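You operate a simulated robot arm through the tools that you are given. There is no shell and no other tool. Be economical: measure what you need, move in short steps, check, and stop when the job is done.

The job below is to be done with a simulated two-armed robot. You get a single attempt, and the scene is never put back.

JOB
Fetch the slim tube and stand it on the test bench. Fetch the green band tube and set it on the shelf under the lagging bench. Take the green plug gauge and put it on the card shelf of the tall rack. Fetch the jug from the orange table and set it on the shelf under the test bench. Fetch the green banded thin tube and stand it on the setting bench. Put the coil tag marked "0.6 mm" from the green table on the bench before the lip and the coil tag marked "0.5 mm" on the far side of the board. Put two of the reference leaks from the green table on the bench before the lip. Take the tub that says "grease" from the setting bench and put it on the green table. Fetch the grey wick oiler from the setting bench and stand it on the silver plain strip there. Pull the drawer open. Do these in any order. Set down upright: slim tube, green band tube, jug, green banded thin tube, reference leak, wick oiler.

Only the result counts: the job must be done as asked and must still hold three seconds after the hand-in. Knocking over, shifting, dropping, spilling or breaking anything else fails it.

ROBOT AND FRAMES
Two 7-joint arms with two-finger grippers on one trunk, on a base that drives. Base frame: it is fixed to the floor where the robot stands at the start and does not move with it; the origin is under the middle of the robot, x ahead of it, y to its left, z up; the surface under the hand at the start is at about z = 900. Readings come in mm, rad, newtons and seconds.
The left shoulder is at the start at [70, 216, 1152], the right one opposite. With the tool pointing down near the work surface each hand reaches from about 280 to 820 mm from the robot's upright axis, wherever it stands, measured 20 degrees to its own side. Places, roughly: bench before the lip (42x20 cm) [-4320, -3860, 900]; card shelf of the tall rack [-1500, 2800, 1300]; coil tag [-6500, -2750, 1000]; drawer [400, 3100, 800]; far side of the board (296x18 cm) [-4740, -1180, 900]; green banded thin tube (9x12x25 cm) [-4700, -2600, 1000]; green plug gauge [500, 750, 1000]; green table [-6400, -2700, 900]; jug [500, 1250, 1000]; plain strip (30x10x3 cm) [-6700, -300, 900]; reference leak [-6000, -2750, 1000]; setting bench [-6600, -500, 900]; shelf under the lagging bench [600, 4900, 200]; shelf under the test bench [600, 2500, 200]; slim tube (9x12x20 cm) [700, -100, 1000]; test bench [600, 2500, 900]; tub [-6500, -1250, 1000]; wick oiler [-6500, -500, 1000]. Payload 3.18 kg a hand.
The TCP of each hand is the grasp point between the finger pads, 30 mm short of the fingertips. In the tool frame z runs along the fingers and y along their closing line. The gripper opens to 144 mm. The gripper's body begins 103 mm behind the TCP.
Orientation is that of the tool frame in the base frame, as a unit quaternion [x, y, z, w]. With the fingers straight down and closing along the base's y, the tool's x points along the base's -x, its y along +y and its z along -z.

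CONTROLS
- The arms move only by the tool send_rows. It takes "left_targets", "right_targets" or both (then of equal length, played together; a hand with none holds still); each is a list of rows, each an object (a shift or turn left out is 0, a gripper value left out holds the last) with "offset": the shift along the base's x, y, z in mm, a list of three; "dr": the turn, a rotation vector about the base's x, y, z in rad, a list of three; "hand": the opening, from 0 (shut) to 1 (fully open). In form: [{"offset": [x, y, z], "dr": [rx, ry, rz], "hand": hand}, ...]. A call has 1 to 8 rows; each row shifts and turns the commanded pose from where the row before left it. Rows are played at 5 a second. More than 50 mm and 0.15 rad between two rows, or a gripper value outside its range, and nothing of the call is played. Where a pose cannot be reached the arm comes as near as it can. A force on the tool above 40 N (or 10 N above the force at the start of the call, whichever is more), or a blocked arm, ends the call early, and 0.2 s more pass. Each finger halts on what it meets, pressing with about 41 N; the grip force reading is that of the motor and also rises with nothing between the fingers. The clock runs only during rows and for 0.2 s after the last one: add rows that do not move to give the fingers time. The reply holds the time, the measured pose of the TCP, the force on the tool along the base axes, the opening and the grip force, in the units named above and with some noise, with the torque about the TCP (base axes, N m) and any sound that the robot's microphone picked up.
- Cameras (640 x 400 px; columns grow to the right, rows downward): "scene" is now at [149.9, 44.8, 1344.1]; the picture's right is [0.50, -0.86, 0.00], its down [-0.45, -0.26, -0.85] and it looks along [0.74, 0.43, -0.53] (base axes); focal length 221 px, centre (320, 200). "left" rides on the left gripper at [77, -16, -143] in its tool frame; the picture's right is [0.21, 0.98, 0.00], its down [-0.84, 0.18, -0.51] and it looks along [-0.50, 0.11, 0.86] (tool axes); focal length 218 px, centre (320, 200). "right" rides on the right gripper at [77, 16, -143] in its tool frame; the picture's right is [-0.21, 0.98, 0.00], its down [-0.84, -0.18, -0.51] and it looks along [-0.50, -0.11, 0.86] (tool axes); focal length 218 px, centre (320, 200). There is no depth. A picture from a camera that has moved, and an enlarged one, comes with that camera's place and axes in the base frame and with its lens.
- grab_frame(camera): a new picture of that camera. The clock stands still meanwhile.
- move_column(by): slides the trunk up (or, below 0, down) by that many mm; the arms and the scene camera ride with it, the base frame stays. It gives what a move gives, with no picture.
- steer(legs): drives the robot by 1 to 6 legs, each [ahead, left, turn to the left] in mm, mm and rad, along the robot's own axes; the way and the turn of a leg run together, so that a leg with both is an arc; at most 1500 mm and 3.142 rad a leg. The arms and the cameras ride along, it lands a little off, and it stops where it bumps. It gives what a move gives.
- head_to(pan, tilt): turns the head with the scene camera to pan (to the left, within 1.396 rad either way) and tilt (down, from -0.506 to 1.204), counted from straight ahead of the robot. It gives what a move gives.
- enlarge(camera, box): a new picture of the part [left, top, right, bottom] of that camera's present view, enlarged. The clock stands still meanwhile.
- job_done(): hands the job in; it is judged then, once.

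Work in short steps. Places have to be worked out from the pictures, the camera data and where the tool is seen: move nearer, look again, correct. Check each grasp and each placing, and mend what went wrong. You have 556 turns and 364 pictures in all, those below and enlarged ones among them. Open the grippers and draw the arms clear of the work before you hand the job in, unless the task says otherwise.

The tools are called after "Request:" as a command line: name --argument value ..., lists and objects as JSON in quotes. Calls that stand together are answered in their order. send_rows: Moves the arms, as the interface text tells. Its arguments: {"type":"object","properties":{"left_targets":{"type":"array","items":{"type":"object","properties":{"offset":{"type":"array","items":{"type":"number"}},"dr":{"type":"array","items":{"type":"number"}},"hand":{"type":"number"}}}},"right_targets":{"type":"array","items":{"type":"object","properties":{"offset":{"type":"array","items":{"type":"number"}},"dr":{"type":"array","items":{"type":"number"}},"hand":{"type":"number"}}}}},"required":[]} The other tools are called the same way: move_column (by) slides the trunk up or down; steer (legs) drives the base; head_to (pan, tilt) turns the head that bears the scene camera; grab_frame (camera) takes a picture; enlarge (camera, box) takes an enlarged picture of a part of a camera's view; job_done () hands the job in.

At the start:

```text
t: 0.0
left_tcp_pos: [533.5, 458.4, 1161.0]
left_orientation: [0.0, 1.0, 0.0, 0.0]
left_contact_force: [-0.3, -1.1, -0.3]
left_ft_torque: [0.01, 0.0, -0.02]
left_grip_width: 144.1
left_grip_force: 0.1
right_tcp_pos: [417.8, 31.4, 1239.3]
right_orientation: [0.001, 1.0, 0.0, -0.001]
right_contact_force: [0.4, -0.1, -0.1]
right_ft_torque: [0.0, -0.02, 0.01]
right_grip_width: 144.0
right_grip_force: 0.2
trunk travel left (down, up): [-234.0, 136.0]
robot x, y, heading: [1.0, 0.3, -0.004]
head pan, tilt: [0.527, 0.553]
```

scene: 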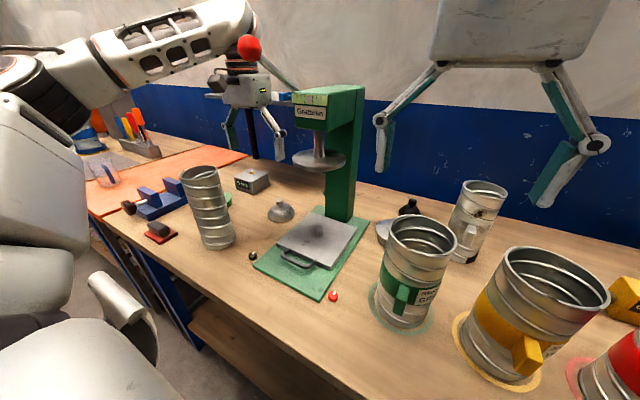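
right: 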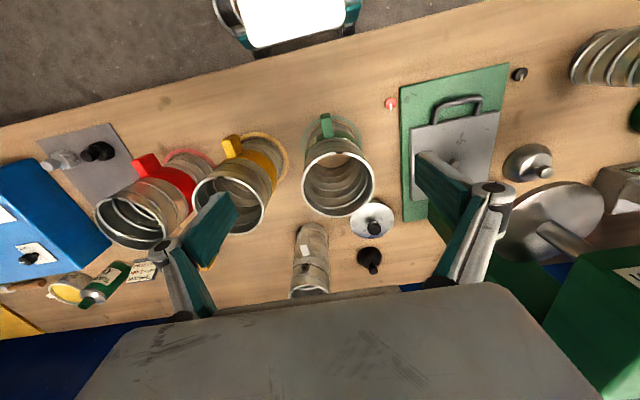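
left: 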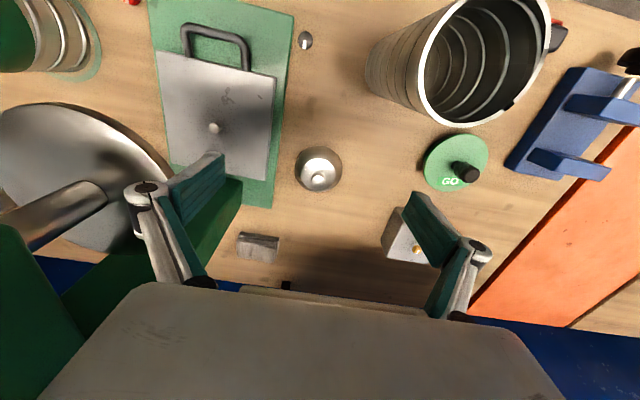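

I begin by looking around with the head to know the layout of this bench.

Request:
head_to --pan 0 --tilt 0.6

Request:
grab_frame --camera "scene"

Request:
head_to --pan 1.2 --tilt 0.4

Request:
grab_frame --camera "scene"

```text
t: 0.9
left_tcp_pos: [533.4, 457.0, 1160.2]
left_orientation: [0.0, 1.0, 0.001, 0.0]
left_contact_force: [-0.3, 0.2, 0.1]
left_ft_torque: [-0.02, 0.0, -0.01]
left_grip_width: 143.9
left_grip_force: 0.1
right_tcp_pos: [417.6, 30.5, 1240.6]
right_orientation: [0.0, 1.0, 0.0, -0.001]
right_contact_force: [0.6, 0.6, -0.2]
right_ft_torque: [-0.02, 0.03, 0.01]
right_grip_width: 144.2
right_grip_force: 0.0
trunk travel left (down, up): [-234.0, 136.0]
robot x, y, heading: [3.9, 0.3, -0.003]
head pan, tilt: [0.0, 0.6]
```

```text
360 pictures are left
camera scene: at [160.8, -0.3, 1339.9], right [0.0, -1.0, 0.0], down [-0.56, 0.0, -0.83], along [0.83, 0.0, -0.56], focal length 221 px, centre (320, 200)
```

scene: 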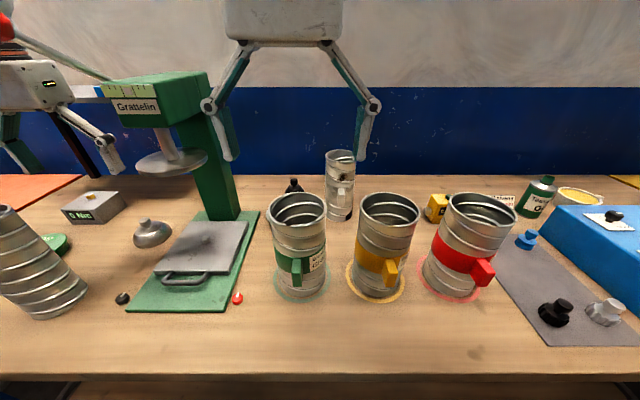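

```text
t: 2.4
left_tcp_pos: [533.2, 457.8, 1160.4]
left_orientation: [0.001, 1.0, 0.0, 0.0]
left_contact_force: [0.8, -0.4, 0.4]
left_ft_torque: [-0.01, -0.02, -0.02]
left_grip_width: 144.1
left_grip_force: 0.0
right_tcp_pos: [417.0, 29.5, 1240.4]
right_orientation: [-0.001, 1.0, 0.001, -0.001]
right_contact_force: [-0.3, 0.2, 0.0]
right_ft_torque: [0.0, -0.01, -0.01]
right_grip_width: 144.0
right_grip_force: 0.0
trunk travel left (down, up): [-234.0, 136.0]
robot x, y, heading: [-2.3, -0.1, 0.0]
head pan, tilt: [1.201, 0.4]
```

```text
359 pictures are left
camera scene: at [106.0, 85.9, 1358.1], right [0.93, -0.36, 0.0], down [-0.14, -0.36, -0.92], along [0.33, 0.86, -0.39], focal length 221 px, centre (320, 200)
```

scene: 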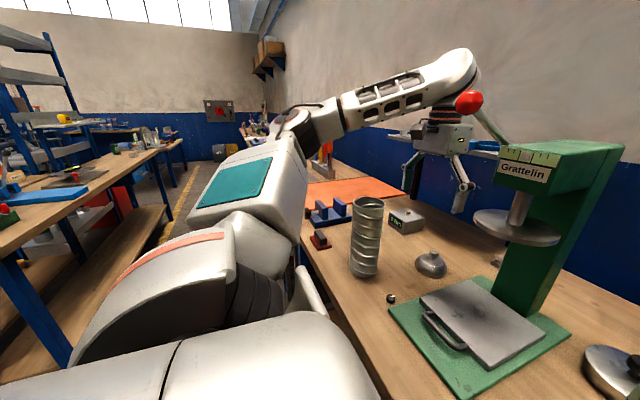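

The bench holds coloured band mugs and a slender one behind. I enlarge to see them better.

Request:
head_to --pan 0 --tilt 0.6

Request:
enlarge --camera "scene" --box '[240, 140, 440, 320]'

Request:
enlarge --camera "right" --box '[80, 100, 440, 320]'

Request:
enlarge --camera "left" --box '[340, 0, 640, 280]'

```text
t: 3.8
left_tcp_pos: [532.5, 457.3, 1159.9]
left_orientation: [0.0, 1.0, 0.0, 0.001]
left_contact_force: [-0.2, 0.0, 0.8]
left_ft_torque: [0.0, 0.02, 0.0]
left_grip_width: 143.8
left_grip_force: 0.1
right_tcp_pos: [417.2, 31.5, 1239.7]
right_orientation: [0.0, 1.0, 0.0, -0.001]
right_contact_force: [-0.6, -0.1, 0.8]
right_ft_torque: [-0.02, 0.02, 0.02]
right_grip_width: 144.1
right_grip_force: 0.1
trunk travel left (down, up): [-234.0, 136.0]
robot x, y, heading: [0.1, -2.1, -0.002]
head pan, tilt: [0.0, 0.6]
```

```text
2.22 times, centred on (340, 230) of scene
camera zoom: at [160.8, -0.3, 1339.9], right [0.0, -1.0, 0.0], down [-0.56, 0.0, -0.83], along [0.83, 0.0, -0.56], focal length 492 px, centre (276, 133)
```

zoom: 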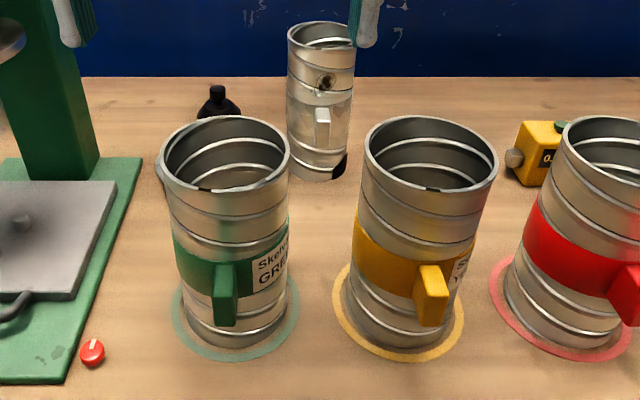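

```text
1.78 times, centred on (260, 210) of right
camera zoom: at [341.3, 47.2, 1382.7], right [0.21, 0.98, 0.0], down [0.84, -0.18, 0.51], along [0.5, -0.11, -0.86], focal length 388 px, centre (427, 182)
```

zoom: 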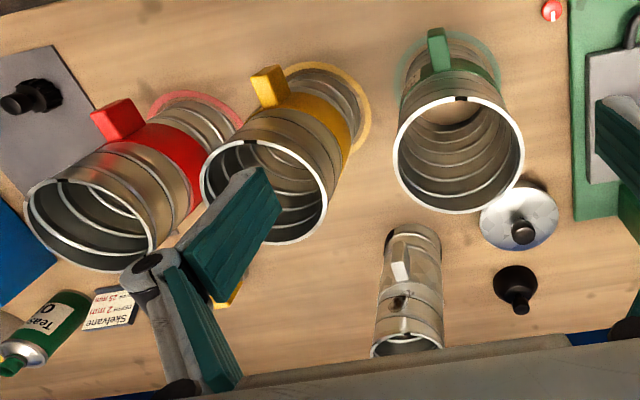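

```text
1.43 times, centred on (490, 140) of left
camera zoom: at [455.3, 440.1, 1301.8], right [-0.21, 0.98, 0.0], down [0.84, 0.18, 0.51], along [0.5, 0.11, -0.86], focal length 312 px, centre (77, 286)
```

zoom: 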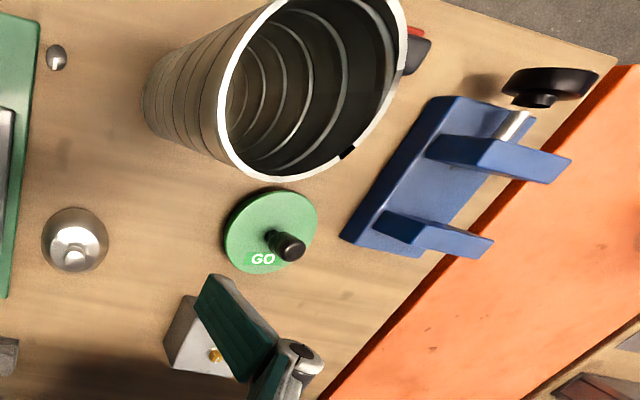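

Right bench understood: slim tube near [720,-65], green band mug near [460,40]. Before grasping I scout the destinations: back off, then drive left facing the test bench.

Request:
steer --legs '[[-600, 0, 0], [0, 1250, 0]]'

Request:
head_to --pan 0 --tilt 0.35

Request:
grab_frame --camera "scene"

Request:
steer --legs '[[0, 1250, 0]]'

Request:
grab_frame --camera "scene"

```text
t: 14.3
left_tcp_pos: [-69.7, 1335.0, 1159.2]
left_orientation: [0.003, 1.0, 0.0, 0.0]
left_contact_force: [-0.1, 0.1, -0.3]
left_ft_torque: [0.02, 0.04, 0.02]
left_grip_width: 144.0
left_grip_force: 0.2
right_tcp_pos: [-190.0, 908.7, 1237.8]
right_orientation: [0.002, 1.0, -0.001, 0.001]
right_contact_force: [-0.1, -0.1, 0.6]
right_ft_torque: [0.04, 0.04, 0.0]
right_grip_width: 144.2
right_grip_force: 0.1
trunk travel left (down, up): [-234.0, 136.0]
robot x, y, heading: [-608.5, 881.6, -0.004]
head pan, tilt: [0.0, 0.6]
stopped in leg 2: the robot was blocked; the commanded pose is now the measured one
```

```text
t: 15.1
left_tcp_pos: [-70.4, 1335.0, 1159.3]
left_orientation: [0.003, 1.0, -0.002, 0.002]
left_contact_force: [-0.6, -0.1, 0.2]
left_ft_torque: [-0.03, -0.01, 0.01]
left_grip_width: 143.9
left_grip_force: 0.0
right_tcp_pos: [-189.9, 908.2, 1239.5]
right_orientation: [0.003, 1.0, -0.001, 0.0]
right_contact_force: [0.6, 0.0, 0.5]
right_ft_torque: [-0.02, 0.03, 0.0]
right_grip_width: 144.1
right_grip_force: 0.1
trunk travel left (down, up): [-234.0, 136.0]
robot x, y, heading: [-606.8, 881.7, -0.008]
head pan, tilt: [0.0, 0.351]
```

```text
355 pictures are left
camera scene: at [-441.2, 878.9, 1362.6], right [-0.01, -1.0, 0.0], down [-0.34, 0.0, -0.94], along [0.94, -0.01, -0.34], focal length 221 px, centre (320, 200)
```

scene: 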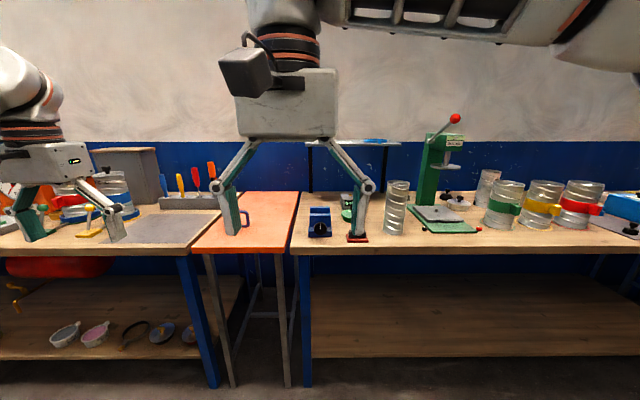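

```text
t: 15.8
left_tcp_pos: [-69.8, 1334.4, 1160.2]
left_orientation: [0.003, 1.0, 0.0, 0.001]
left_contact_force: [-0.1, -0.7, 0.3]
left_ft_torque: [-0.01, 0.01, 0.01]
left_grip_width: 144.1
left_grip_force: 0.0
right_tcp_pos: [-188.6, 909.1, 1239.3]
right_orientation: [0.003, 1.0, -0.002, 0.0]
right_contact_force: [0.4, -0.6, -1.0]
right_ft_torque: [0.04, 0.0, 0.0]
right_grip_width: 144.2
right_grip_force: 0.1
trunk travel left (down, up): [-234.0, 136.0]
robot x, y, heading: [-607.5, 878.1, -0.009]
head pan, tilt: [0.0, 0.351]
stopped in leg 1: the robot was blocked; the commanded pose is now the measured one
```

```text
354 pictures are left
camera scene: at [-441.1, 879.0, 1362.7], right [-0.01, -1.0, 0.0], down [-0.34, 0.0, -0.94], along [0.94, -0.01, -0.34], focal length 221 px, centre (320, 200)
```

scene: 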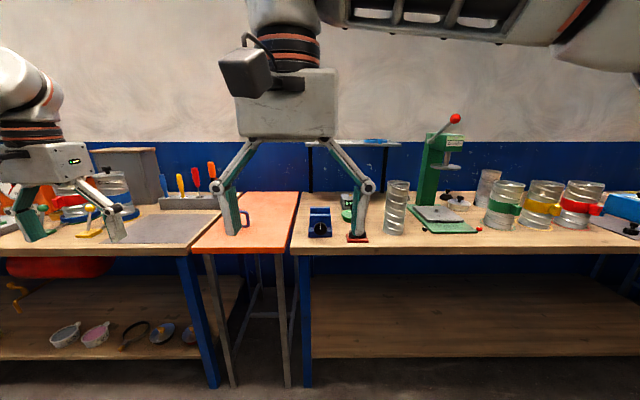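

Blocked on the left, probably by the back bench. I look left.

Request:
head_to --pan 1.39 --tilt 0.5

Request:
grab_frame --camera "scene"

```text
t: 17.4
left_tcp_pos: [-70.7, 1335.5, 1160.0]
left_orientation: [0.003, 1.0, -0.001, 0.001]
left_contact_force: [-0.9, -0.7, 0.1]
left_ft_torque: [-0.01, -0.03, 0.0]
left_grip_width: 143.9
left_grip_force: 0.2
right_tcp_pos: [-189.3, 908.3, 1239.9]
right_orientation: [0.003, 1.0, -0.001, 0.0]
right_contact_force: [0.3, 0.1, 0.3]
right_ft_torque: [-0.03, -0.02, 0.01]
right_grip_width: 144.0
right_grip_force: 0.0
trunk travel left (down, up): [-234.0, 136.0]
robot x, y, heading: [-606.0, 880.2, -0.001]
head pan, tilt: [1.389, 0.499]
```

```text
353 pictures are left
camera scene: at [-517.1, 968.9, 1349.0], right [0.98, -0.19, 0.0], down [-0.09, -0.47, -0.88], along [0.17, 0.86, -0.48], focal length 221 px, centre (320, 200)
```

scene: 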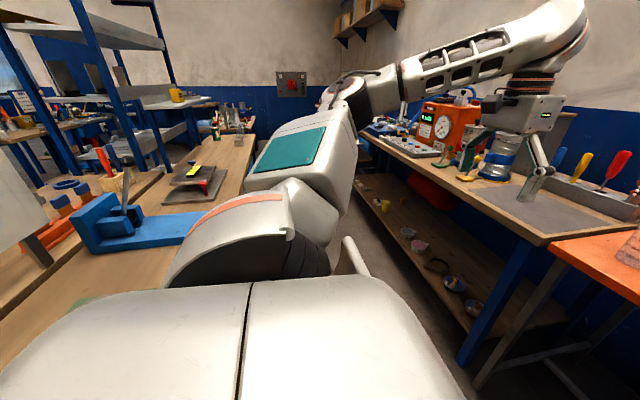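

Aisle lies between about x=-750 and 300, so I go forward to x≈-250 and then left.

Request:
steer --legs '[[340, 0, 0], [0, 1500, 0]]'

Request:
head_to --pan 0 --tilt 0.5

Request:
grab_frame --camera "scene"

Request:
head_to --pan 1.39 --tilt 0.4

Request:
grab_frame --camera "scene"

```text
t: 32.6
left_tcp_pos: [253.3, 2858.9, 1159.8]
left_orientation: [-0.009, 1.0, -0.001, 0.001]
left_contact_force: [0.5, -0.5, 0.2]
left_ft_torque: [0.0, -0.01, 0.0]
left_grip_width: 143.9
left_grip_force: 0.0
right_tcp_pos: [144.0, 2430.8, 1239.6]
right_orientation: [-0.008, 1.0, -0.001, 0.0]
right_contact_force: [0.3, -1.0, -0.5]
right_ft_torque: [0.03, 0.0, -0.01]
right_grip_width: 144.0
right_grip_force: 0.1
trunk travel left (down, up): [-234.0, 136.0]
robot x, y, heading: [-270.3, 2392.6, 0.011]
head pan, tilt: [1.389, 0.499]
```

```text
t: 34.1
left_tcp_pos: [252.9, 2858.0, 1158.6]
left_orientation: [-0.009, 1.0, 0.0, 0.0]
left_contact_force: [-1.4, -0.7, -0.1]
left_ft_torque: [0.0, 0.01, 0.0]
left_grip_width: 143.8
left_grip_force: 0.0
right_tcp_pos: [144.4, 2428.7, 1239.4]
right_orientation: [-0.007, 1.0, -0.001, 0.0]
right_contact_force: [0.6, 0.2, 0.0]
right_ft_torque: [-0.01, -0.01, -0.02]
right_grip_width: 144.0
right_grip_force: 0.1
trunk travel left (down, up): [-234.0, 136.0]
robot x, y, heading: [-268.7, 2391.8, 0.018]
head pan, tilt: [0.0, 0.499]
```

```text
352 pictures are left
camera scene: at [-109.2, 2394.4, 1349.0], right [0.02, -1.0, 0.0], down [-0.48, -0.01, -0.88], along [0.88, 0.01, -0.48], focal length 221 px, centre (320, 200)
```

scene: 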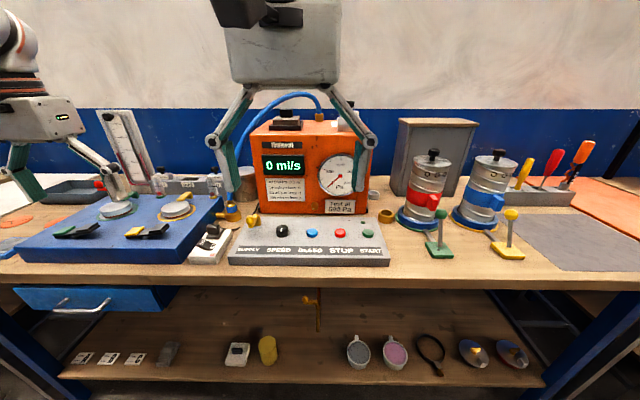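

```text
t: 35.7
left_tcp_pos: [253.1, 2858.1, 1160.1]
left_orientation: [-0.009, 1.0, 0.0, 0.001]
left_contact_force: [-0.8, 0.5, -0.8]
left_ft_torque: [-0.01, -0.01, 0.02]
left_grip_width: 143.9
left_grip_force: 0.1
right_tcp_pos: [143.8, 2429.2, 1238.2]
right_orientation: [-0.008, 1.0, -0.001, 0.001]
right_contact_force: [0.1, -0.2, -0.3]
right_ft_torque: [0.01, 0.01, 0.0]
right_grip_width: 144.0
right_grip_force: 0.0
trunk travel left (down, up): [-234.0, 136.0]
robot x, y, heading: [-274.1, 2395.7, 0.016]
head pan, tilt: [1.389, 0.4]
```

```text
351 pictures are left
camera scene: at [-184.7, 2484.3, 1358.1], right [0.99, -0.17, 0.0], down [-0.06, -0.38, -0.92], along [0.15, 0.91, -0.39], focal length 221 px, centre (320, 200)
```

scene: 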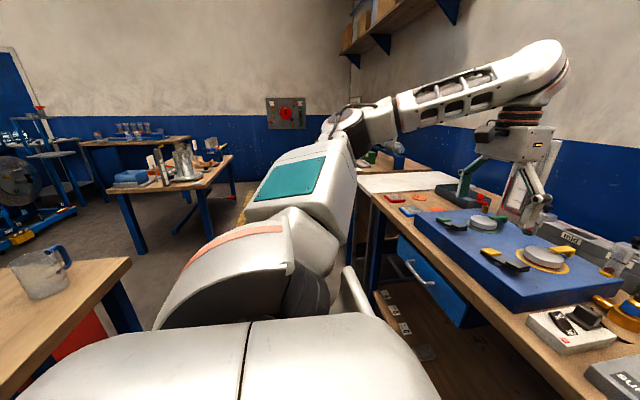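

Test bench is here; its shelf has free space around y≈2450. I continue left to the lagging bench.

Request:
steer --legs '[[0, 1500, 0], [0, 900, 0]]'

Request:
head_to --pan 0 --tilt 0.5

Request:
grab_frame --camera "scene"

Request:
head_to --pan -1.39 --tilt 0.2

Request:
grab_frame --camera "scene"

```text
t: 56.7
left_tcp_pos: [248.2, 5233.5, 1160.2]
left_orientation: [0.006, 1.0, 0.0, 0.002]
left_contact_force: [0.7, -1.1, 0.4]
left_ft_torque: [0.01, -0.02, -0.02]
left_grip_width: 143.9
left_grip_force: 0.1
right_tcp_pos: [127.9, 4806.9, 1239.0]
right_orientation: [0.006, 1.0, -0.001, 0.0]
right_contact_force: [-0.9, 0.9, 0.7]
right_ft_torque: [0.01, 0.0, 0.01]
right_grip_width: 143.7
right_grip_force: 0.0
trunk travel left (down, up): [-234.0, 136.0]
robot x, y, heading: [-290.1, 4781.4, -0.012]
head pan, tilt: [1.389, 0.4]
```

```text
t: 58.3
left_tcp_pos: [248.0, 5232.6, 1159.8]
left_orientation: [0.005, 1.0, 0.0, 0.001]
left_contact_force: [-0.1, 0.0, -0.2]
left_ft_torque: [0.02, 0.01, -0.03]
left_grip_width: 143.9
left_grip_force: 0.0
right_tcp_pos: [126.6, 4807.7, 1240.0]
right_orientation: [0.006, 1.0, -0.001, 0.001]
right_contact_force: [0.6, -0.2, -0.1]
right_ft_torque: [-0.01, 0.02, 0.02]
right_grip_width: 143.6
right_grip_force: 0.1
trunk travel left (down, up): [-234.0, 136.0]
robot x, y, heading: [-289.1, 4779.9, -0.017]
head pan, tilt: [0.0, 0.499]
```

```text
350 pictures are left
camera scene: at [-126.6, 4779.3, 1349.0], right [-0.01, -1.0, 0.0], down [-0.48, 0.01, -0.88], along [0.88, -0.01, -0.48], focal length 221 px, centre (320, 200)
```

scene: 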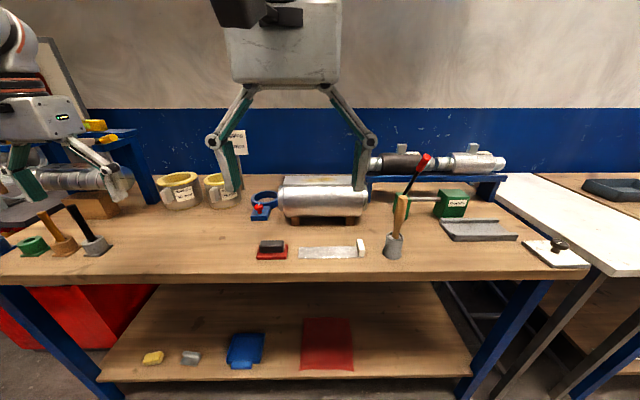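

```text
t: 59.8
left_tcp_pos: [248.3, 5233.2, 1160.0]
left_orientation: [0.006, 1.0, 0.0, 0.001]
left_contact_force: [-0.5, 0.1, -0.9]
left_ft_torque: [-0.01, 0.01, 0.03]
left_grip_width: 143.7
left_grip_force: 0.1
right_tcp_pos: [127.3, 4807.4, 1239.3]
right_orientation: [0.006, 1.0, -0.001, 0.0]
right_contact_force: [0.7, 0.6, 0.2]
right_ft_torque: [-0.01, -0.04, 0.01]
right_grip_width: 144.0
right_grip_force: 0.0
trunk travel left (down, up): [-234.0, 136.0]
robot x, y, heading: [-290.9, 4781.6, -0.019]
head pan, tilt: [-1.389, 0.201]
```

```text
349 pictures are left
camera scene: at [-201.8, 4688.6, 1376.7], right [-0.99, -0.17, 0.0], down [-0.03, 0.2, -0.98], along [0.17, -0.97, -0.2], focal length 221 px, centre (320, 200)
```

scene: 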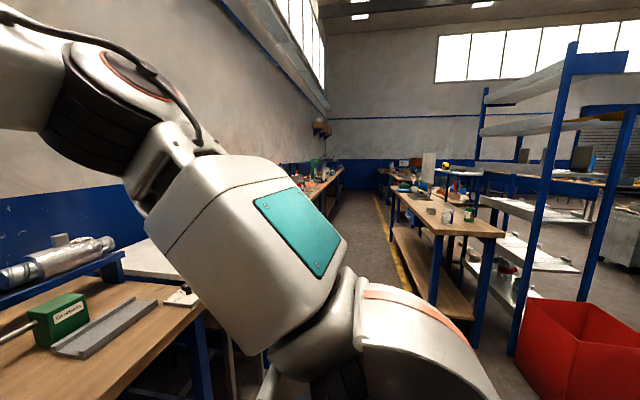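

Lagging shelf free spot ≈[430,4430]. Back to the first bench now.

Request:
steer --legs '[[0, -1500, 0.017], [0, -1500, 0], [0, -1500, 0]]'

Request:
head_to --pan 0 --tilt 0.6

```text
t: 98.9
left_tcp_pos: [216.6, 719.7, 1159.5]
left_orientation: [0.016, 1.0, 0.0, 0.001]
left_contact_force: [0.7, 0.3, -0.3]
left_ft_torque: [0.02, 0.04, 0.01]
left_grip_width: 144.0
left_grip_force: 0.0
right_tcp_pos: [84.6, 298.4, 1239.8]
right_orientation: [0.017, 1.0, -0.001, 0.0]
right_contact_force: [-0.4, -0.6, -0.6]
right_ft_torque: [-0.01, -0.03, 0.03]
right_grip_width: 144.0
right_grip_force: 0.0
trunk travel left (down, up): [-234.0, 136.0]
robot x, y, heading: [-331.6, 281.5, -0.037]
head pan, tilt: [-1.389, 0.201]
```

```text
t: 100.4
left_tcp_pos: [216.6, 719.7, 1160.1]
left_orientation: [0.017, 1.0, 0.0, 0.001]
left_contact_force: [-0.2, -0.3, -0.2]
left_ft_torque: [0.04, 0.0, 0.03]
left_grip_width: 143.9
left_grip_force: 0.1
right_tcp_pos: [84.9, 297.9, 1239.0]
right_orientation: [0.017, 1.0, 0.0, 0.0]
right_contact_force: [-0.3, -0.3, 0.4]
right_ft_torque: [-0.03, 0.01, -0.01]
right_grip_width: 144.0
right_grip_force: 0.1
trunk travel left (down, up): [-234.0, 136.0]
robot x, y, heading: [-331.9, 284.0, -0.034]
head pan, tilt: [0.0, 0.6]
```

I straighten up and drive to about x=0, y=30.

Request:
steer --legs '[[0, -250, 0.036], [330, 0, 0]]'

Request:
grab_frame --camera "right"

Request:
grab_frame --camera "scene"

```text
t: 105.0
left_tcp_pos: [529.4, 490.1, 1159.5]
left_orientation: [-0.001, 1.0, 0.001, 0.001]
left_contact_force: [-0.7, 0.7, -1.2]
left_ft_torque: [0.02, 0.02, -0.03]
left_grip_width: 144.2
left_grip_force: 0.1
right_tcp_pos: [414.0, 63.5, 1238.6]
right_orientation: [-0.001, 1.0, -0.001, -0.001]
right_contact_force: [-0.2, -0.3, 0.3]
right_ft_torque: [-0.01, 0.01, 0.03]
right_grip_width: 144.0
right_grip_force: 0.0
trunk travel left (down, up): [-234.0, 136.0]
robot x, y, heading: [-2.2, 34.3, 0.004]
head pan, tilt: [0.0, 0.6]
```

```text
348 pictures are left
camera right: at [336.9, 79.2, 1382.3], right [0.21, 0.98, 0.0], down [0.84, -0.18, 0.51], along [0.5, -0.11, -0.86], focal length 218 px, centre (320, 200)
```

right: 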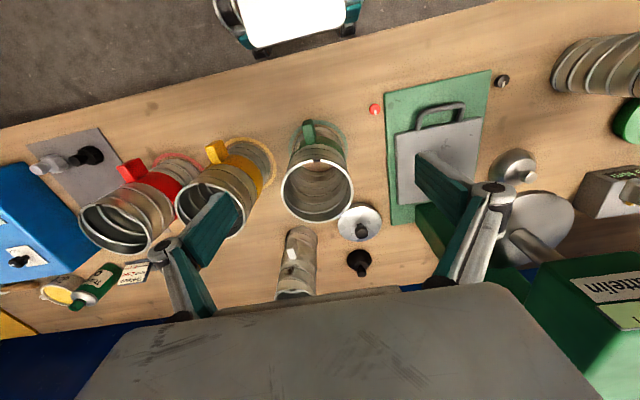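

```text
347 pictures are left
camera scene: at [157.1, 30.8, 1339.9], right [0.0, -1.0, 0.0], down [-0.57, 0.0, -0.82], along [0.82, 0.0, -0.57], focal length 221 px, centre (320, 200)
```

scene: 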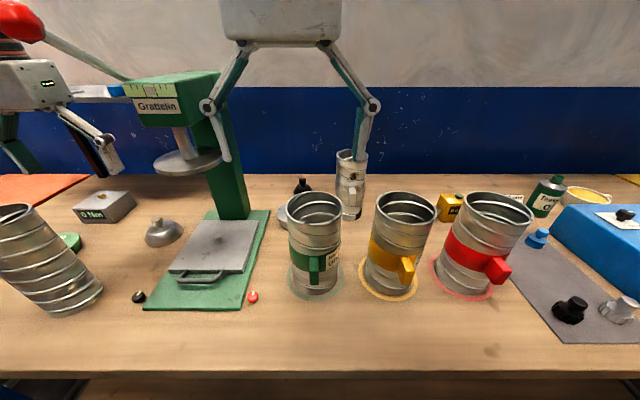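

Slim tube is at about [715,-62], 200 tall. I move the right hand over it, high.

Request:
send_rows --right_targets '[{"offset": [43, -18, 0], "hand": 1}, {"offset": [43, -18, 0]}, {"offset": [43, -18, 0]}, {"offset": [43, -18, 0]}, {"offset": [43, -18, 0]}, {"offset": [43, -18, 0]}, {"offset": [43, -17, 0]}]'

Request:
grab_frame --camera "right"

Request:
grab_frame --camera "scene"

```text
t: 106.6
left_tcp_pos: [529.5, 489.6, 1158.9]
left_orientation: [0.0, 1.0, 0.0, 0.001]
left_contact_force: [0.0, 0.3, -0.5]
left_ft_torque: [0.01, 0.02, -0.01]
left_grip_width: 143.9
left_grip_force: 0.1
right_tcp_pos: [562.6, -1.9, 1222.6]
right_orientation: [0.0, 1.0, 0.001, -0.001]
right_contact_force: [0.9, -0.3, 0.0]
right_ft_torque: [-0.01, 0.06, -0.03]
right_grip_width: 143.8
right_grip_force: 0.1
right hand out of reach, approached as far as the arm can: row 4, 5, 6, 7
trunk travel left (down, up): [-234.0, 136.0]
robot x, y, heading: [-5.2, 33.1, -0.002]
head pan, tilt: [0.0, 0.6]
```

```text
346 pictures are left
camera right: at [485.5, 13.9, 1365.6], right [0.21, 0.98, 0.0], down [0.84, -0.18, 0.51], along [0.5, -0.11, -0.86], focal length 218 px, centre (320, 200)
```

right: 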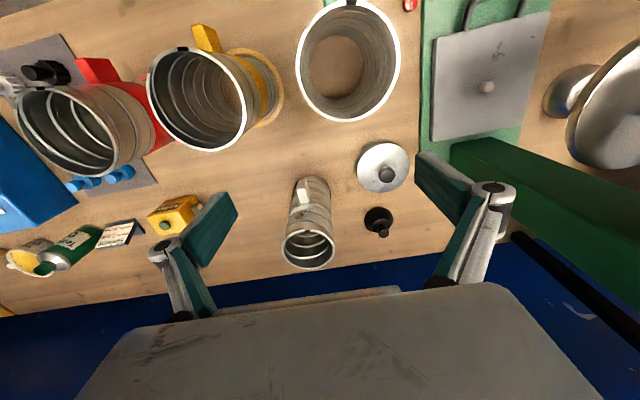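

```text
345 pictures are left
camera scene: at [157.3, 30.6, 1339.8], right [0.0, -1.0, 0.0], down [-0.57, 0.0, -0.82], along [0.82, 0.0, -0.57], focal length 221 px, centre (320, 200)
```

scene: 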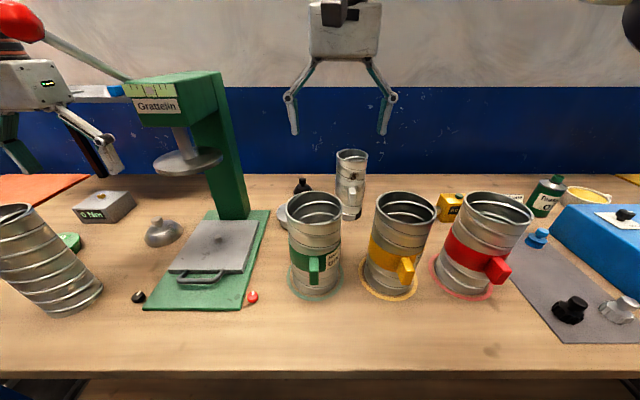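

Reach is limited at this height; I raise the trunk to help.

Request:
move_column --by 130

Request:
send_rows --right_targets '[{"offset": [30, -12, -30]}]'

```text
t: 108.2
left_tcp_pos: [529.0, 490.4, 1289.4]
left_orientation: [-0.001, 1.0, 0.0, 0.0]
left_contact_force: [-0.4, 0.1, 0.3]
left_ft_torque: [-0.02, 0.01, 0.0]
left_grip_width: 144.0
left_grip_force: 0.0
right_tcp_pos: [537.2, -2.5, 1395.1]
right_orientation: [-0.001, 0.999, 0.0, 0.044]
right_contact_force: [-0.5, -0.1, 0.3]
right_ft_torque: [0.0, 0.03, 0.0]
right_grip_width: 144.0
right_grip_force: 0.1
trunk travel left (down, up): [-364.0, 6.0]
robot x, y, heading: [-4.1, 32.3, 0.004]
head pan, tilt: [0.0, 0.6]
```

```text
t: 108.6
left_tcp_pos: [531.2, 487.6, 1288.6]
left_orientation: [-0.001, 1.0, 0.001, 0.0]
left_contact_force: [0.5, -0.6, 0.1]
left_ft_torque: [0.09, 0.04, -0.01]
left_grip_width: 144.2
left_grip_force: 0.1
right_tcp_pos: [568.0, -15.8, 1367.2]
right_orientation: [0.0, 0.999, 0.0, 0.043]
right_contact_force: [1.1, 1.2, -1.0]
right_ft_torque: [0.04, 0.06, -0.04]
right_grip_width: 143.6
right_grip_force: 0.1
trunk travel left (down, up): [-364.0, 6.0]
robot x, y, heading: [-5.3, 33.1, 0.001]
head pan, tilt: [0.0, 0.6]
```

Pose follows relative to measured. I level the tool and descend diagonally to [713,-62,1182], above the rim.

Request:
send_rows --right_targets '[{"offset": [10, -9, -45], "dr": [0, 0.088, 0]}, {"offset": [25, -9, -40]}, {"offset": [37, -9, -30]}, {"offset": [37, -9, -30]}, {"offset": [36, -10, -30]}, {"offset": [0, 0, -10]}]'

Request:
grab_frame --camera "right"

Request:
grab_frame --camera "scene"

```text
t: 110.0
left_tcp_pos: [527.4, 490.5, 1289.8]
left_orientation: [-0.001, 1.0, 0.0, 0.002]
left_contact_force: [0.3, -1.2, -0.1]
left_ft_torque: [-0.01, -0.06, -0.03]
left_grip_width: 144.2
left_grip_force: 0.0
right_tcp_pos: [630.7, -57.7, 1219.2]
right_orientation: [-0.001, 1.0, 0.0, 0.002]
right_contact_force: [0.3, 0.8, 0.4]
right_ft_torque: [-0.03, -0.09, -0.01]
right_grip_width: 144.3
right_grip_force: 0.1
right hand out of reach, approached as far as the arm can: row 1, 2, 3, 4, 5
trunk travel left (down, up): [-364.0, 6.0]
robot x, y, heading: [-0.5, 30.6, -0.002]
head pan, tilt: [0.0, 0.6]
```

```text
344 pictures are left
camera right: at [553.7, -41.2, 1363.0], right [0.21, 0.98, 0.0], down [0.84, -0.18, 0.51], along [0.5, -0.11, -0.86], focal length 218 px, centre (320, 200)
```

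right: 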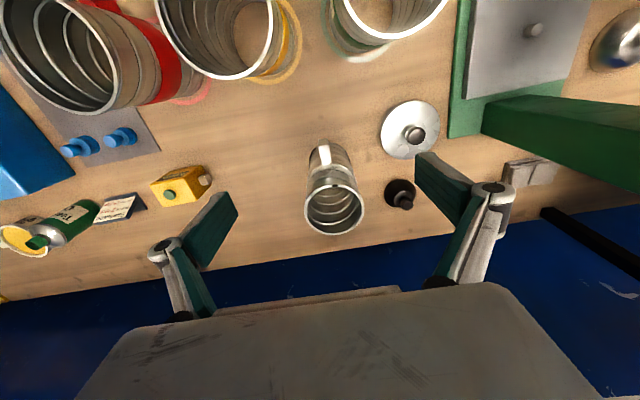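

```text
343 pictures are left
camera scene: at [124.6, 31.2, 1471.8], right [0.0, -1.0, 0.0], down [-0.56, 0.0, -0.83], along [0.83, 0.0, -0.56], focal length 221 px, centre (320, 200)
```

scene: 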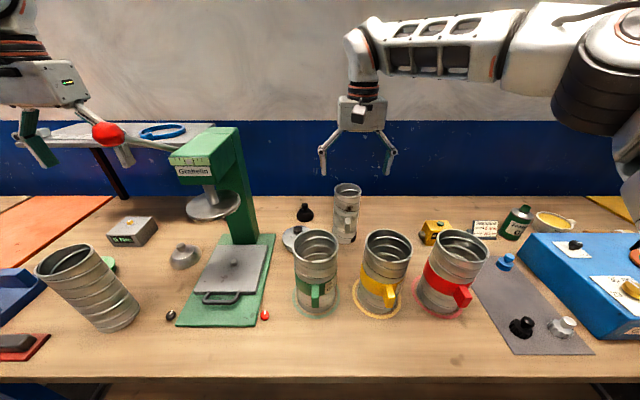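

Still short by ~80 mm; I drive 70 mm closer to the bench.

Request:
steer --legs '[[70, 0, 0]]'

Request:
send_rows --right_targets '[{"offset": [0, 0, -30]}, {"offset": [5, 0, -20]}]'

```text
t: 111.1
left_tcp_pos: [580.4, 489.6, 1288.5]
left_orientation: [-0.001, 1.0, 0.001, -0.002]
left_contact_force: [-0.1, 0.8, 0.6]
left_ft_torque: [-0.01, -0.07, 0.01]
left_grip_width: 143.9
left_grip_force: 0.0
right_tcp_pos: [682.1, -59.6, 1218.2]
right_orientation: [0.0, 1.0, 0.0, -0.002]
right_contact_force: [-0.3, 0.0, 1.1]
right_ft_torque: [-0.01, -0.09, -0.04]
right_grip_width: 143.9
right_grip_force: 0.0
trunk travel left (down, up): [-364.0, 6.0]
robot x, y, heading: [47.3, 31.0, -0.002]
head pan, tilt: [0.0, 0.6]
stopped in leg 1: the robot was blocked; the commanded pose is now the measured one
```

```text
t: 111.7
left_tcp_pos: [580.9, 490.0, 1289.1]
left_orientation: [-0.001, 1.0, 0.001, 0.0]
left_contact_force: [-0.3, 0.3, 0.2]
left_ft_torque: [-0.01, -0.01, -0.02]
left_grip_width: 144.0
left_grip_force: 0.1
right_tcp_pos: [688.3, -59.1, 1167.7]
right_orientation: [-0.001, 1.0, -0.001, 0.0]
right_contact_force: [-0.5, 0.3, 0.1]
right_ft_torque: [-0.02, -0.02, -0.01]
right_grip_width: 143.8
right_grip_force: 0.1
trunk travel left (down, up): [-364.0, 6.0]
robot x, y, heading: [47.0, 34.8, 0.0]
head pan, tilt: [0.0, 0.6]
```

Good: now at [688,-59,1168]. Check picture for the tube's position relative to fingers.

Request:
grab_frame --camera "right"

```text
342 pictures are left
camera right: at [612.9, -41.4, 1311.1], right [0.21, 0.98, 0.0], down [0.84, -0.18, 0.51], along [0.49, -0.11, -0.86], focal length 218 px, centre (320, 200)
```

right: 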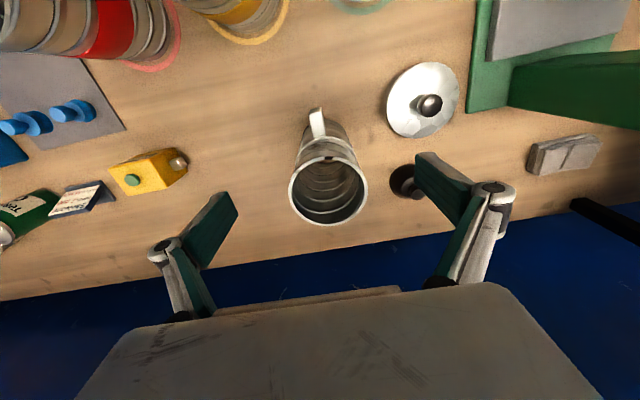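

Tube axis at about [723,-57]. Moving forward 34 then descending to z≈1055.

Request:
send_rows --right_targets '[{"offset": [34, 2, 0]}, {"offset": [0, 0, -40]}, {"offset": [0, 0, -40]}, {"offset": [0, 0, -32]}]'

Request:
grab_frame --camera "right"

```text
t: 112.7
left_tcp_pos: [581.9, 489.0, 1287.5]
left_orientation: [-0.002, 1.0, 0.0, -0.002]
left_contact_force: [0.4, -0.9, -0.7]
left_ft_torque: [0.02, 0.03, 0.0]
left_grip_width: 144.0
left_grip_force: 0.0
right_tcp_pos: [709.7, -68.3, 1050.0]
right_orientation: [0.0, 1.0, -0.001, -0.003]
right_contact_force: [-0.3, -0.1, 0.1]
right_ft_torque: [0.0, 0.03, 0.03]
right_grip_width: 144.1
right_grip_force: 0.0
right hand out of reach, approached as far as the arm can: row 1
trunk travel left (down, up): [-364.0, 6.0]
robot x, y, heading: [51.5, 33.8, -0.002]
head pan, tilt: [0.0, 0.6]
```

```text
341 pictures are left
camera right: at [633.7, -52.4, 1193.9], right [0.21, 0.98, 0.0], down [0.84, -0.18, 0.5], along [0.49, -0.11, -0.86], focal length 218 px, centre (320, 200)
```

right: 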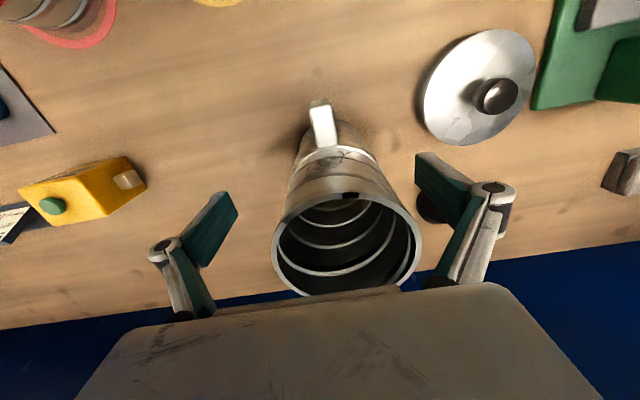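

Centre correction: +11, +11, then close and check.

Request:
send_rows --right_targets '[{"offset": [11, 11, 0]}, {"hand": 0.65}, {"hand": 0.4}, {"hand": 0.4}, {"hand": 0.4}]'

Request:
grab_frame --camera "right"

```text
t: 113.9
left_tcp_pos: [582.6, 489.2, 1287.7]
left_orientation: [-0.001, 1.0, 0.001, -0.001]
left_contact_force: [0.3, 0.8, 0.0]
left_ft_torque: [-0.01, 0.01, -0.05]
left_grip_width: 143.8
left_grip_force: 0.1
right_tcp_pos: [721.0, -56.7, 1051.4]
right_orientation: [0.0, 1.0, -0.001, -0.002]
right_contact_force: [-0.6, -0.8, 0.6]
right_ft_torque: [-0.18, -0.11, 0.02]
right_grip_width: 85.4
right_grip_force: 40.9
trunk travel left (down, up): [-364.0, 6.0]
robot x, y, heading: [45.8, 36.0, -0.001]
head pan, tilt: [0.0, 0.6]
```

```text
340 pictures are left
camera right: at [645.1, -40.3, 1193.9], right [0.21, 0.98, 0.0], down [0.84, -0.18, 0.5], along [0.49, -0.11, -0.86], focal length 218 px, centre (320, 200)
```

right: 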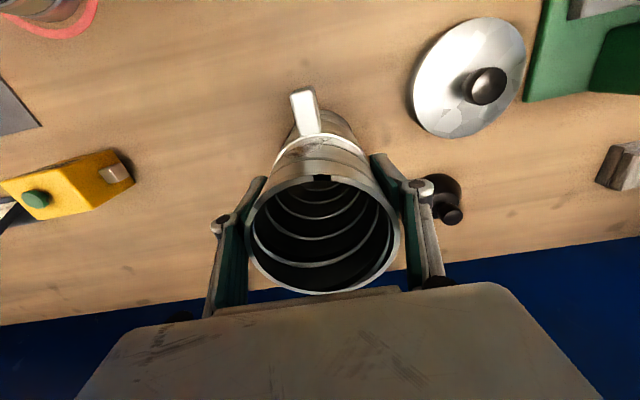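

Held (85.4 mm, 41 N). Lift, then retract upward so that its base clears the mugs (TCP z≥1290).

Request:
send_rows --right_targets '[{"offset": [0, 0, 40]}, {"offset": [0, 0, 40]}, {"offset": [-15, 0, 40]}, {"offset": [-25, 0, 40]}, {"offset": [-30, 0, 40]}, {"offset": [-30, 0, 40]}]'

Request:
grab_frame --camera "scene"

```text
t: 115.3
left_tcp_pos: [579.9, 488.5, 1287.6]
left_orientation: [-0.001, 1.0, 0.0, -0.001]
left_contact_force: [-0.2, -0.8, 0.4]
left_ft_torque: [-0.01, -0.02, 0.01]
left_grip_width: 143.9
left_grip_force: 0.1
right_tcp_pos: [617.5, -56.5, 1291.9]
right_orientation: [0.0, 1.0, -0.002, -0.001]
right_contact_force: [-0.5, 0.4, -1.9]
right_ft_torque: [-0.01, -0.06, -0.01]
right_grip_width: 85.4
right_grip_force: 40.9
trunk travel left (down, up): [-364.0, 6.0]
robot x, y, heading: [49.9, 29.4, 0.002]
head pan, tilt: [0.0, 0.6]
```

```text
339 pictures are left
camera scene: at [176.9, 30.8, 1471.9], right [0.0, -1.0, 0.0], down [-0.56, 0.0, -0.83], along [0.83, 0.0, -0.56], focal length 221 px, centre (320, 200)
```

scene: 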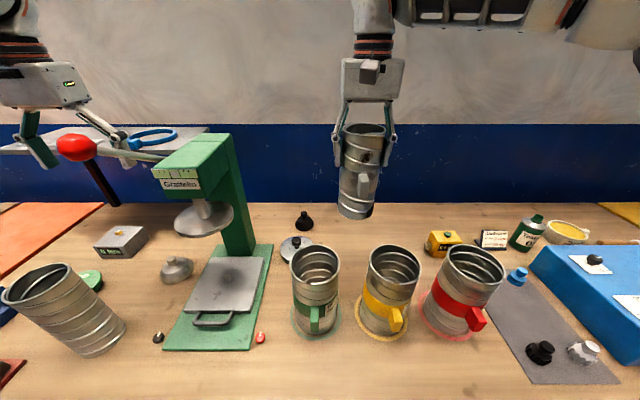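

Tube is held upright and clear. Draw the right hand back, up and to the right, then reposition the base for the left hand on the green mug (≈[488,37], rim z≈1102).

Request:
send_rows --right_targets '[{"offset": [-35, -15, 25]}, {"offset": [-35, -15, 25]}, {"offset": [-35, -20, 15]}, {"offset": [-35, -30, 0]}, {"offset": [-20, -40, 0]}]'

Request:
steer --legs '[[-100, 0, 0], [0, -200, 0]]'

Request:
grab_frame --camera "scene"

Request:
grab_frame --camera "left"

```text
t: 116.5
left_tcp_pos: [581.3, 486.8, 1289.1]
left_orientation: [-0.002, 1.0, 0.002, -0.002]
left_contact_force: [0.8, -1.8, -0.1]
left_ft_torque: [0.04, -0.02, 0.0]
left_grip_width: 144.0
left_grip_force: 0.0
right_tcp_pos: [456.2, -180.3, 1354.4]
right_orientation: [0.0, 1.0, -0.002, -0.002]
right_contact_force: [-0.3, -0.4, -3.6]
right_ft_torque: [0.03, -0.02, -0.01]
right_grip_width: 85.4
right_grip_force: 41.2
trunk travel left (down, up): [-364.0, 6.0]
robot x, y, heading: [51.2, 33.7, -0.004]
head pan, tilt: [0.0, 0.6]
```

```text
t: 118.7
left_tcp_pos: [478.1, 434.3, 1282.4]
left_orientation: [-0.008, 1.0, 0.01, -0.008]
left_contact_force: [-2.6, 19.2, -6.5]
left_ft_torque: [-0.71, -0.19, -0.07]
left_grip_width: 131.9
left_grip_force: 0.1
right_tcp_pos: [359.0, -246.3, 1354.2]
right_orientation: [-0.002, 1.0, -0.002, -0.003]
right_contact_force: [0.2, -0.6, -2.9]
right_ft_torque: [0.04, -0.01, 0.0]
right_grip_width: 85.3
right_grip_force: 41.2
trunk travel left (down, up): [-364.0, 6.0]
robot x, y, heading: [-51.9, -40.7, 0.006]
head pan, tilt: [0.0, 0.6]
stopped in leg 2: the force on the tool passed its limit at 51 N (the readings are from after the stop); the commanded pose is now the measured one
```

```text
338 pictures are left
camera scene: at [78.6, -38.9, 1471.7], right [0.0, -1.0, 0.0], down [-0.57, 0.0, -0.82], along [0.82, 0.0, -0.57], focal length 221 px, centre (320, 200)
```

scene: 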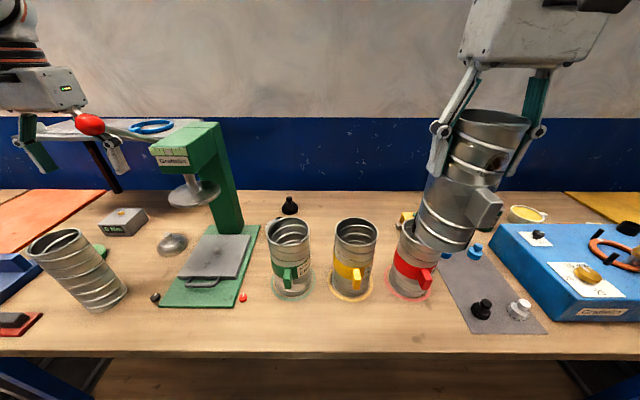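

```text
337 pictures are left
camera left: at [402.5, 413.2, 1424.0], right [-0.22, 0.97, 0.02], down [0.85, 0.18, 0.5], along [0.48, 0.13, -0.87], focal length 218 px, centre (320, 200)
```

left: 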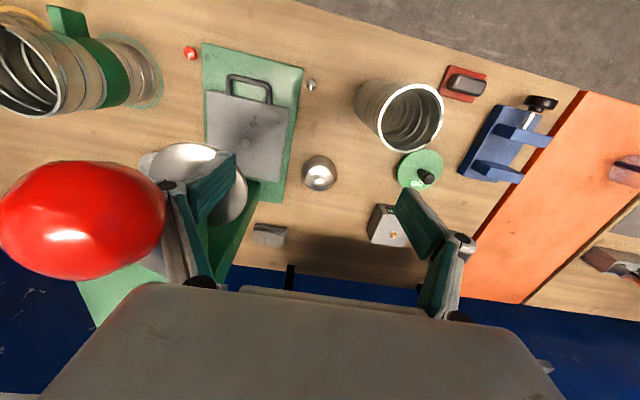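

The left finger touched the press's lever ball. I back off to the left at once and inspect the press.

Request:
steer --legs '[[0, 60, 0]]'

Request:
grab_frame --camera "scene"

Request:
enlarge --camera "scene" --box '[60, 80, 320, 320]'

```text
t: 119.9
left_tcp_pos: [480.2, 486.4, 1284.0]
left_orientation: [-0.006, 1.0, 0.009, -0.006]
left_contact_force: [-0.9, -0.2, 0.0]
left_ft_torque: [-0.01, 0.0, 0.01]
left_grip_width: 144.0
left_grip_force: 0.0
right_tcp_pos: [357.1, -190.5, 1354.4]
right_orientation: [-0.002, 1.0, -0.002, -0.003]
right_contact_force: [0.8, -0.1, -1.9]
right_ft_torque: [0.0, -0.04, 0.0]
right_grip_width: 85.2
right_grip_force: 41.4
trunk travel left (down, up): [-364.0, 6.0]
robot x, y, heading: [-52.2, 16.0, 0.003]
head pan, tilt: [0.0, 0.6]
```

```text
336 pictures are left
camera scene: at [78.5, 17.5, 1471.6], right [0.0, -1.0, 0.0], down [-0.57, 0.0, -0.82], along [0.82, 0.0, -0.57], focal length 221 px, centre (320, 200)
```

scene: 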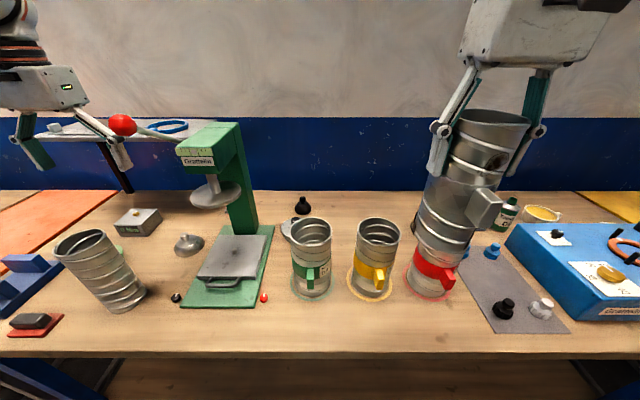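

```text
1.67 times, centred on (190, 200) of scene
camera zoom: at [78.5, 17.5, 1471.6], right [0.0, -1.0, 0.0], down [-0.57, 0.0, -0.82], along [0.82, 0.0, -0.57], focal length 369 px, centre (537, 200)
```

zoom: 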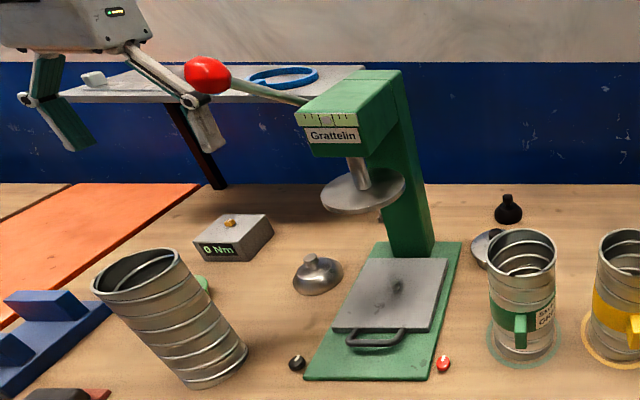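

The press stands where it was (front corners y≈390/191 as before). I back fully out before going sideways.

Request:
steer --legs '[[-400, 0, 0], [0, -190, 0]]'

Request:
send_rows --left_targets '[{"offset": [-10, -35, -20], "dr": [0, -0.15, 0]}, {"offset": [-10, -35, -25], "dr": [0, -0.15, 0]}, {"offset": [-10, -35, -25], "dr": [0, -0.15, 0]}, {"offset": [0, -35, -25], "dr": [0, -0.15, 0]}, {"offset": [0, -35, -25], "dr": [0, -0.15, 0]}, {"offset": [0, -35, -25], "dr": [0, -0.15, 0]}]'

Request:
grab_frame --camera "scene"

```text
t: 124.3
left_tcp_pos: [75.3, 295.9, 1283.3]
left_orientation: [-0.009, 1.0, 0.009, -0.005]
left_contact_force: [-0.1, 0.2, 0.9]
left_ft_torque: [-0.05, 0.06, 0.01]
left_grip_width: 144.2
left_grip_force: 0.0
right_tcp_pos: [-42.3, -381.2, 1354.0]
right_orientation: [-0.005, 1.0, -0.001, -0.003]
right_contact_force: [0.0, -0.4, -2.4]
right_ft_torque: [-0.02, 0.02, 0.0]
right_grip_width: 85.3
right_grip_force: 40.8
trunk travel left (down, up): [-364.0, 6.0]
robot x, y, heading: [-455.0, -177.6, 0.007]
head pan, tilt: [0.0, 0.6]
```

```text
t: 125.7
left_tcp_pos: [66.5, 82.8, 1138.1]
left_orientation: [-0.012, 0.903, 0.003, 0.429]
left_contact_force: [-0.3, 0.4, 0.6]
left_ft_torque: [0.03, 0.04, 0.01]
left_grip_width: 143.7
left_grip_force: 0.0
left hand out of reach, approached as far as the arm can: row 6
right_tcp_pos: [-38.2, -383.2, 1354.1]
right_orientation: [-0.005, 1.0, -0.001, -0.003]
right_contact_force: [0.5, 0.4, -2.8]
right_ft_torque: [0.02, 0.02, -0.04]
right_grip_width: 85.3
right_grip_force: 40.9
trunk travel left (down, up): [-364.0, 6.0]
robot x, y, heading: [-452.0, -173.9, 0.009]
head pan, tilt: [0.0, 0.6]
```

```text
334 pictures are left
camera scene: at [-320.4, -177.0, 1471.4], right [0.01, -1.0, 0.0], down [-0.57, 0.0, -0.82], along [0.82, 0.01, -0.57], focal length 221 px, centre (320, 200)
```

scene: 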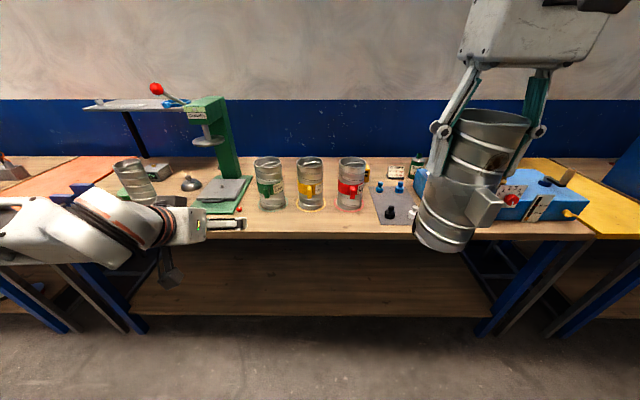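

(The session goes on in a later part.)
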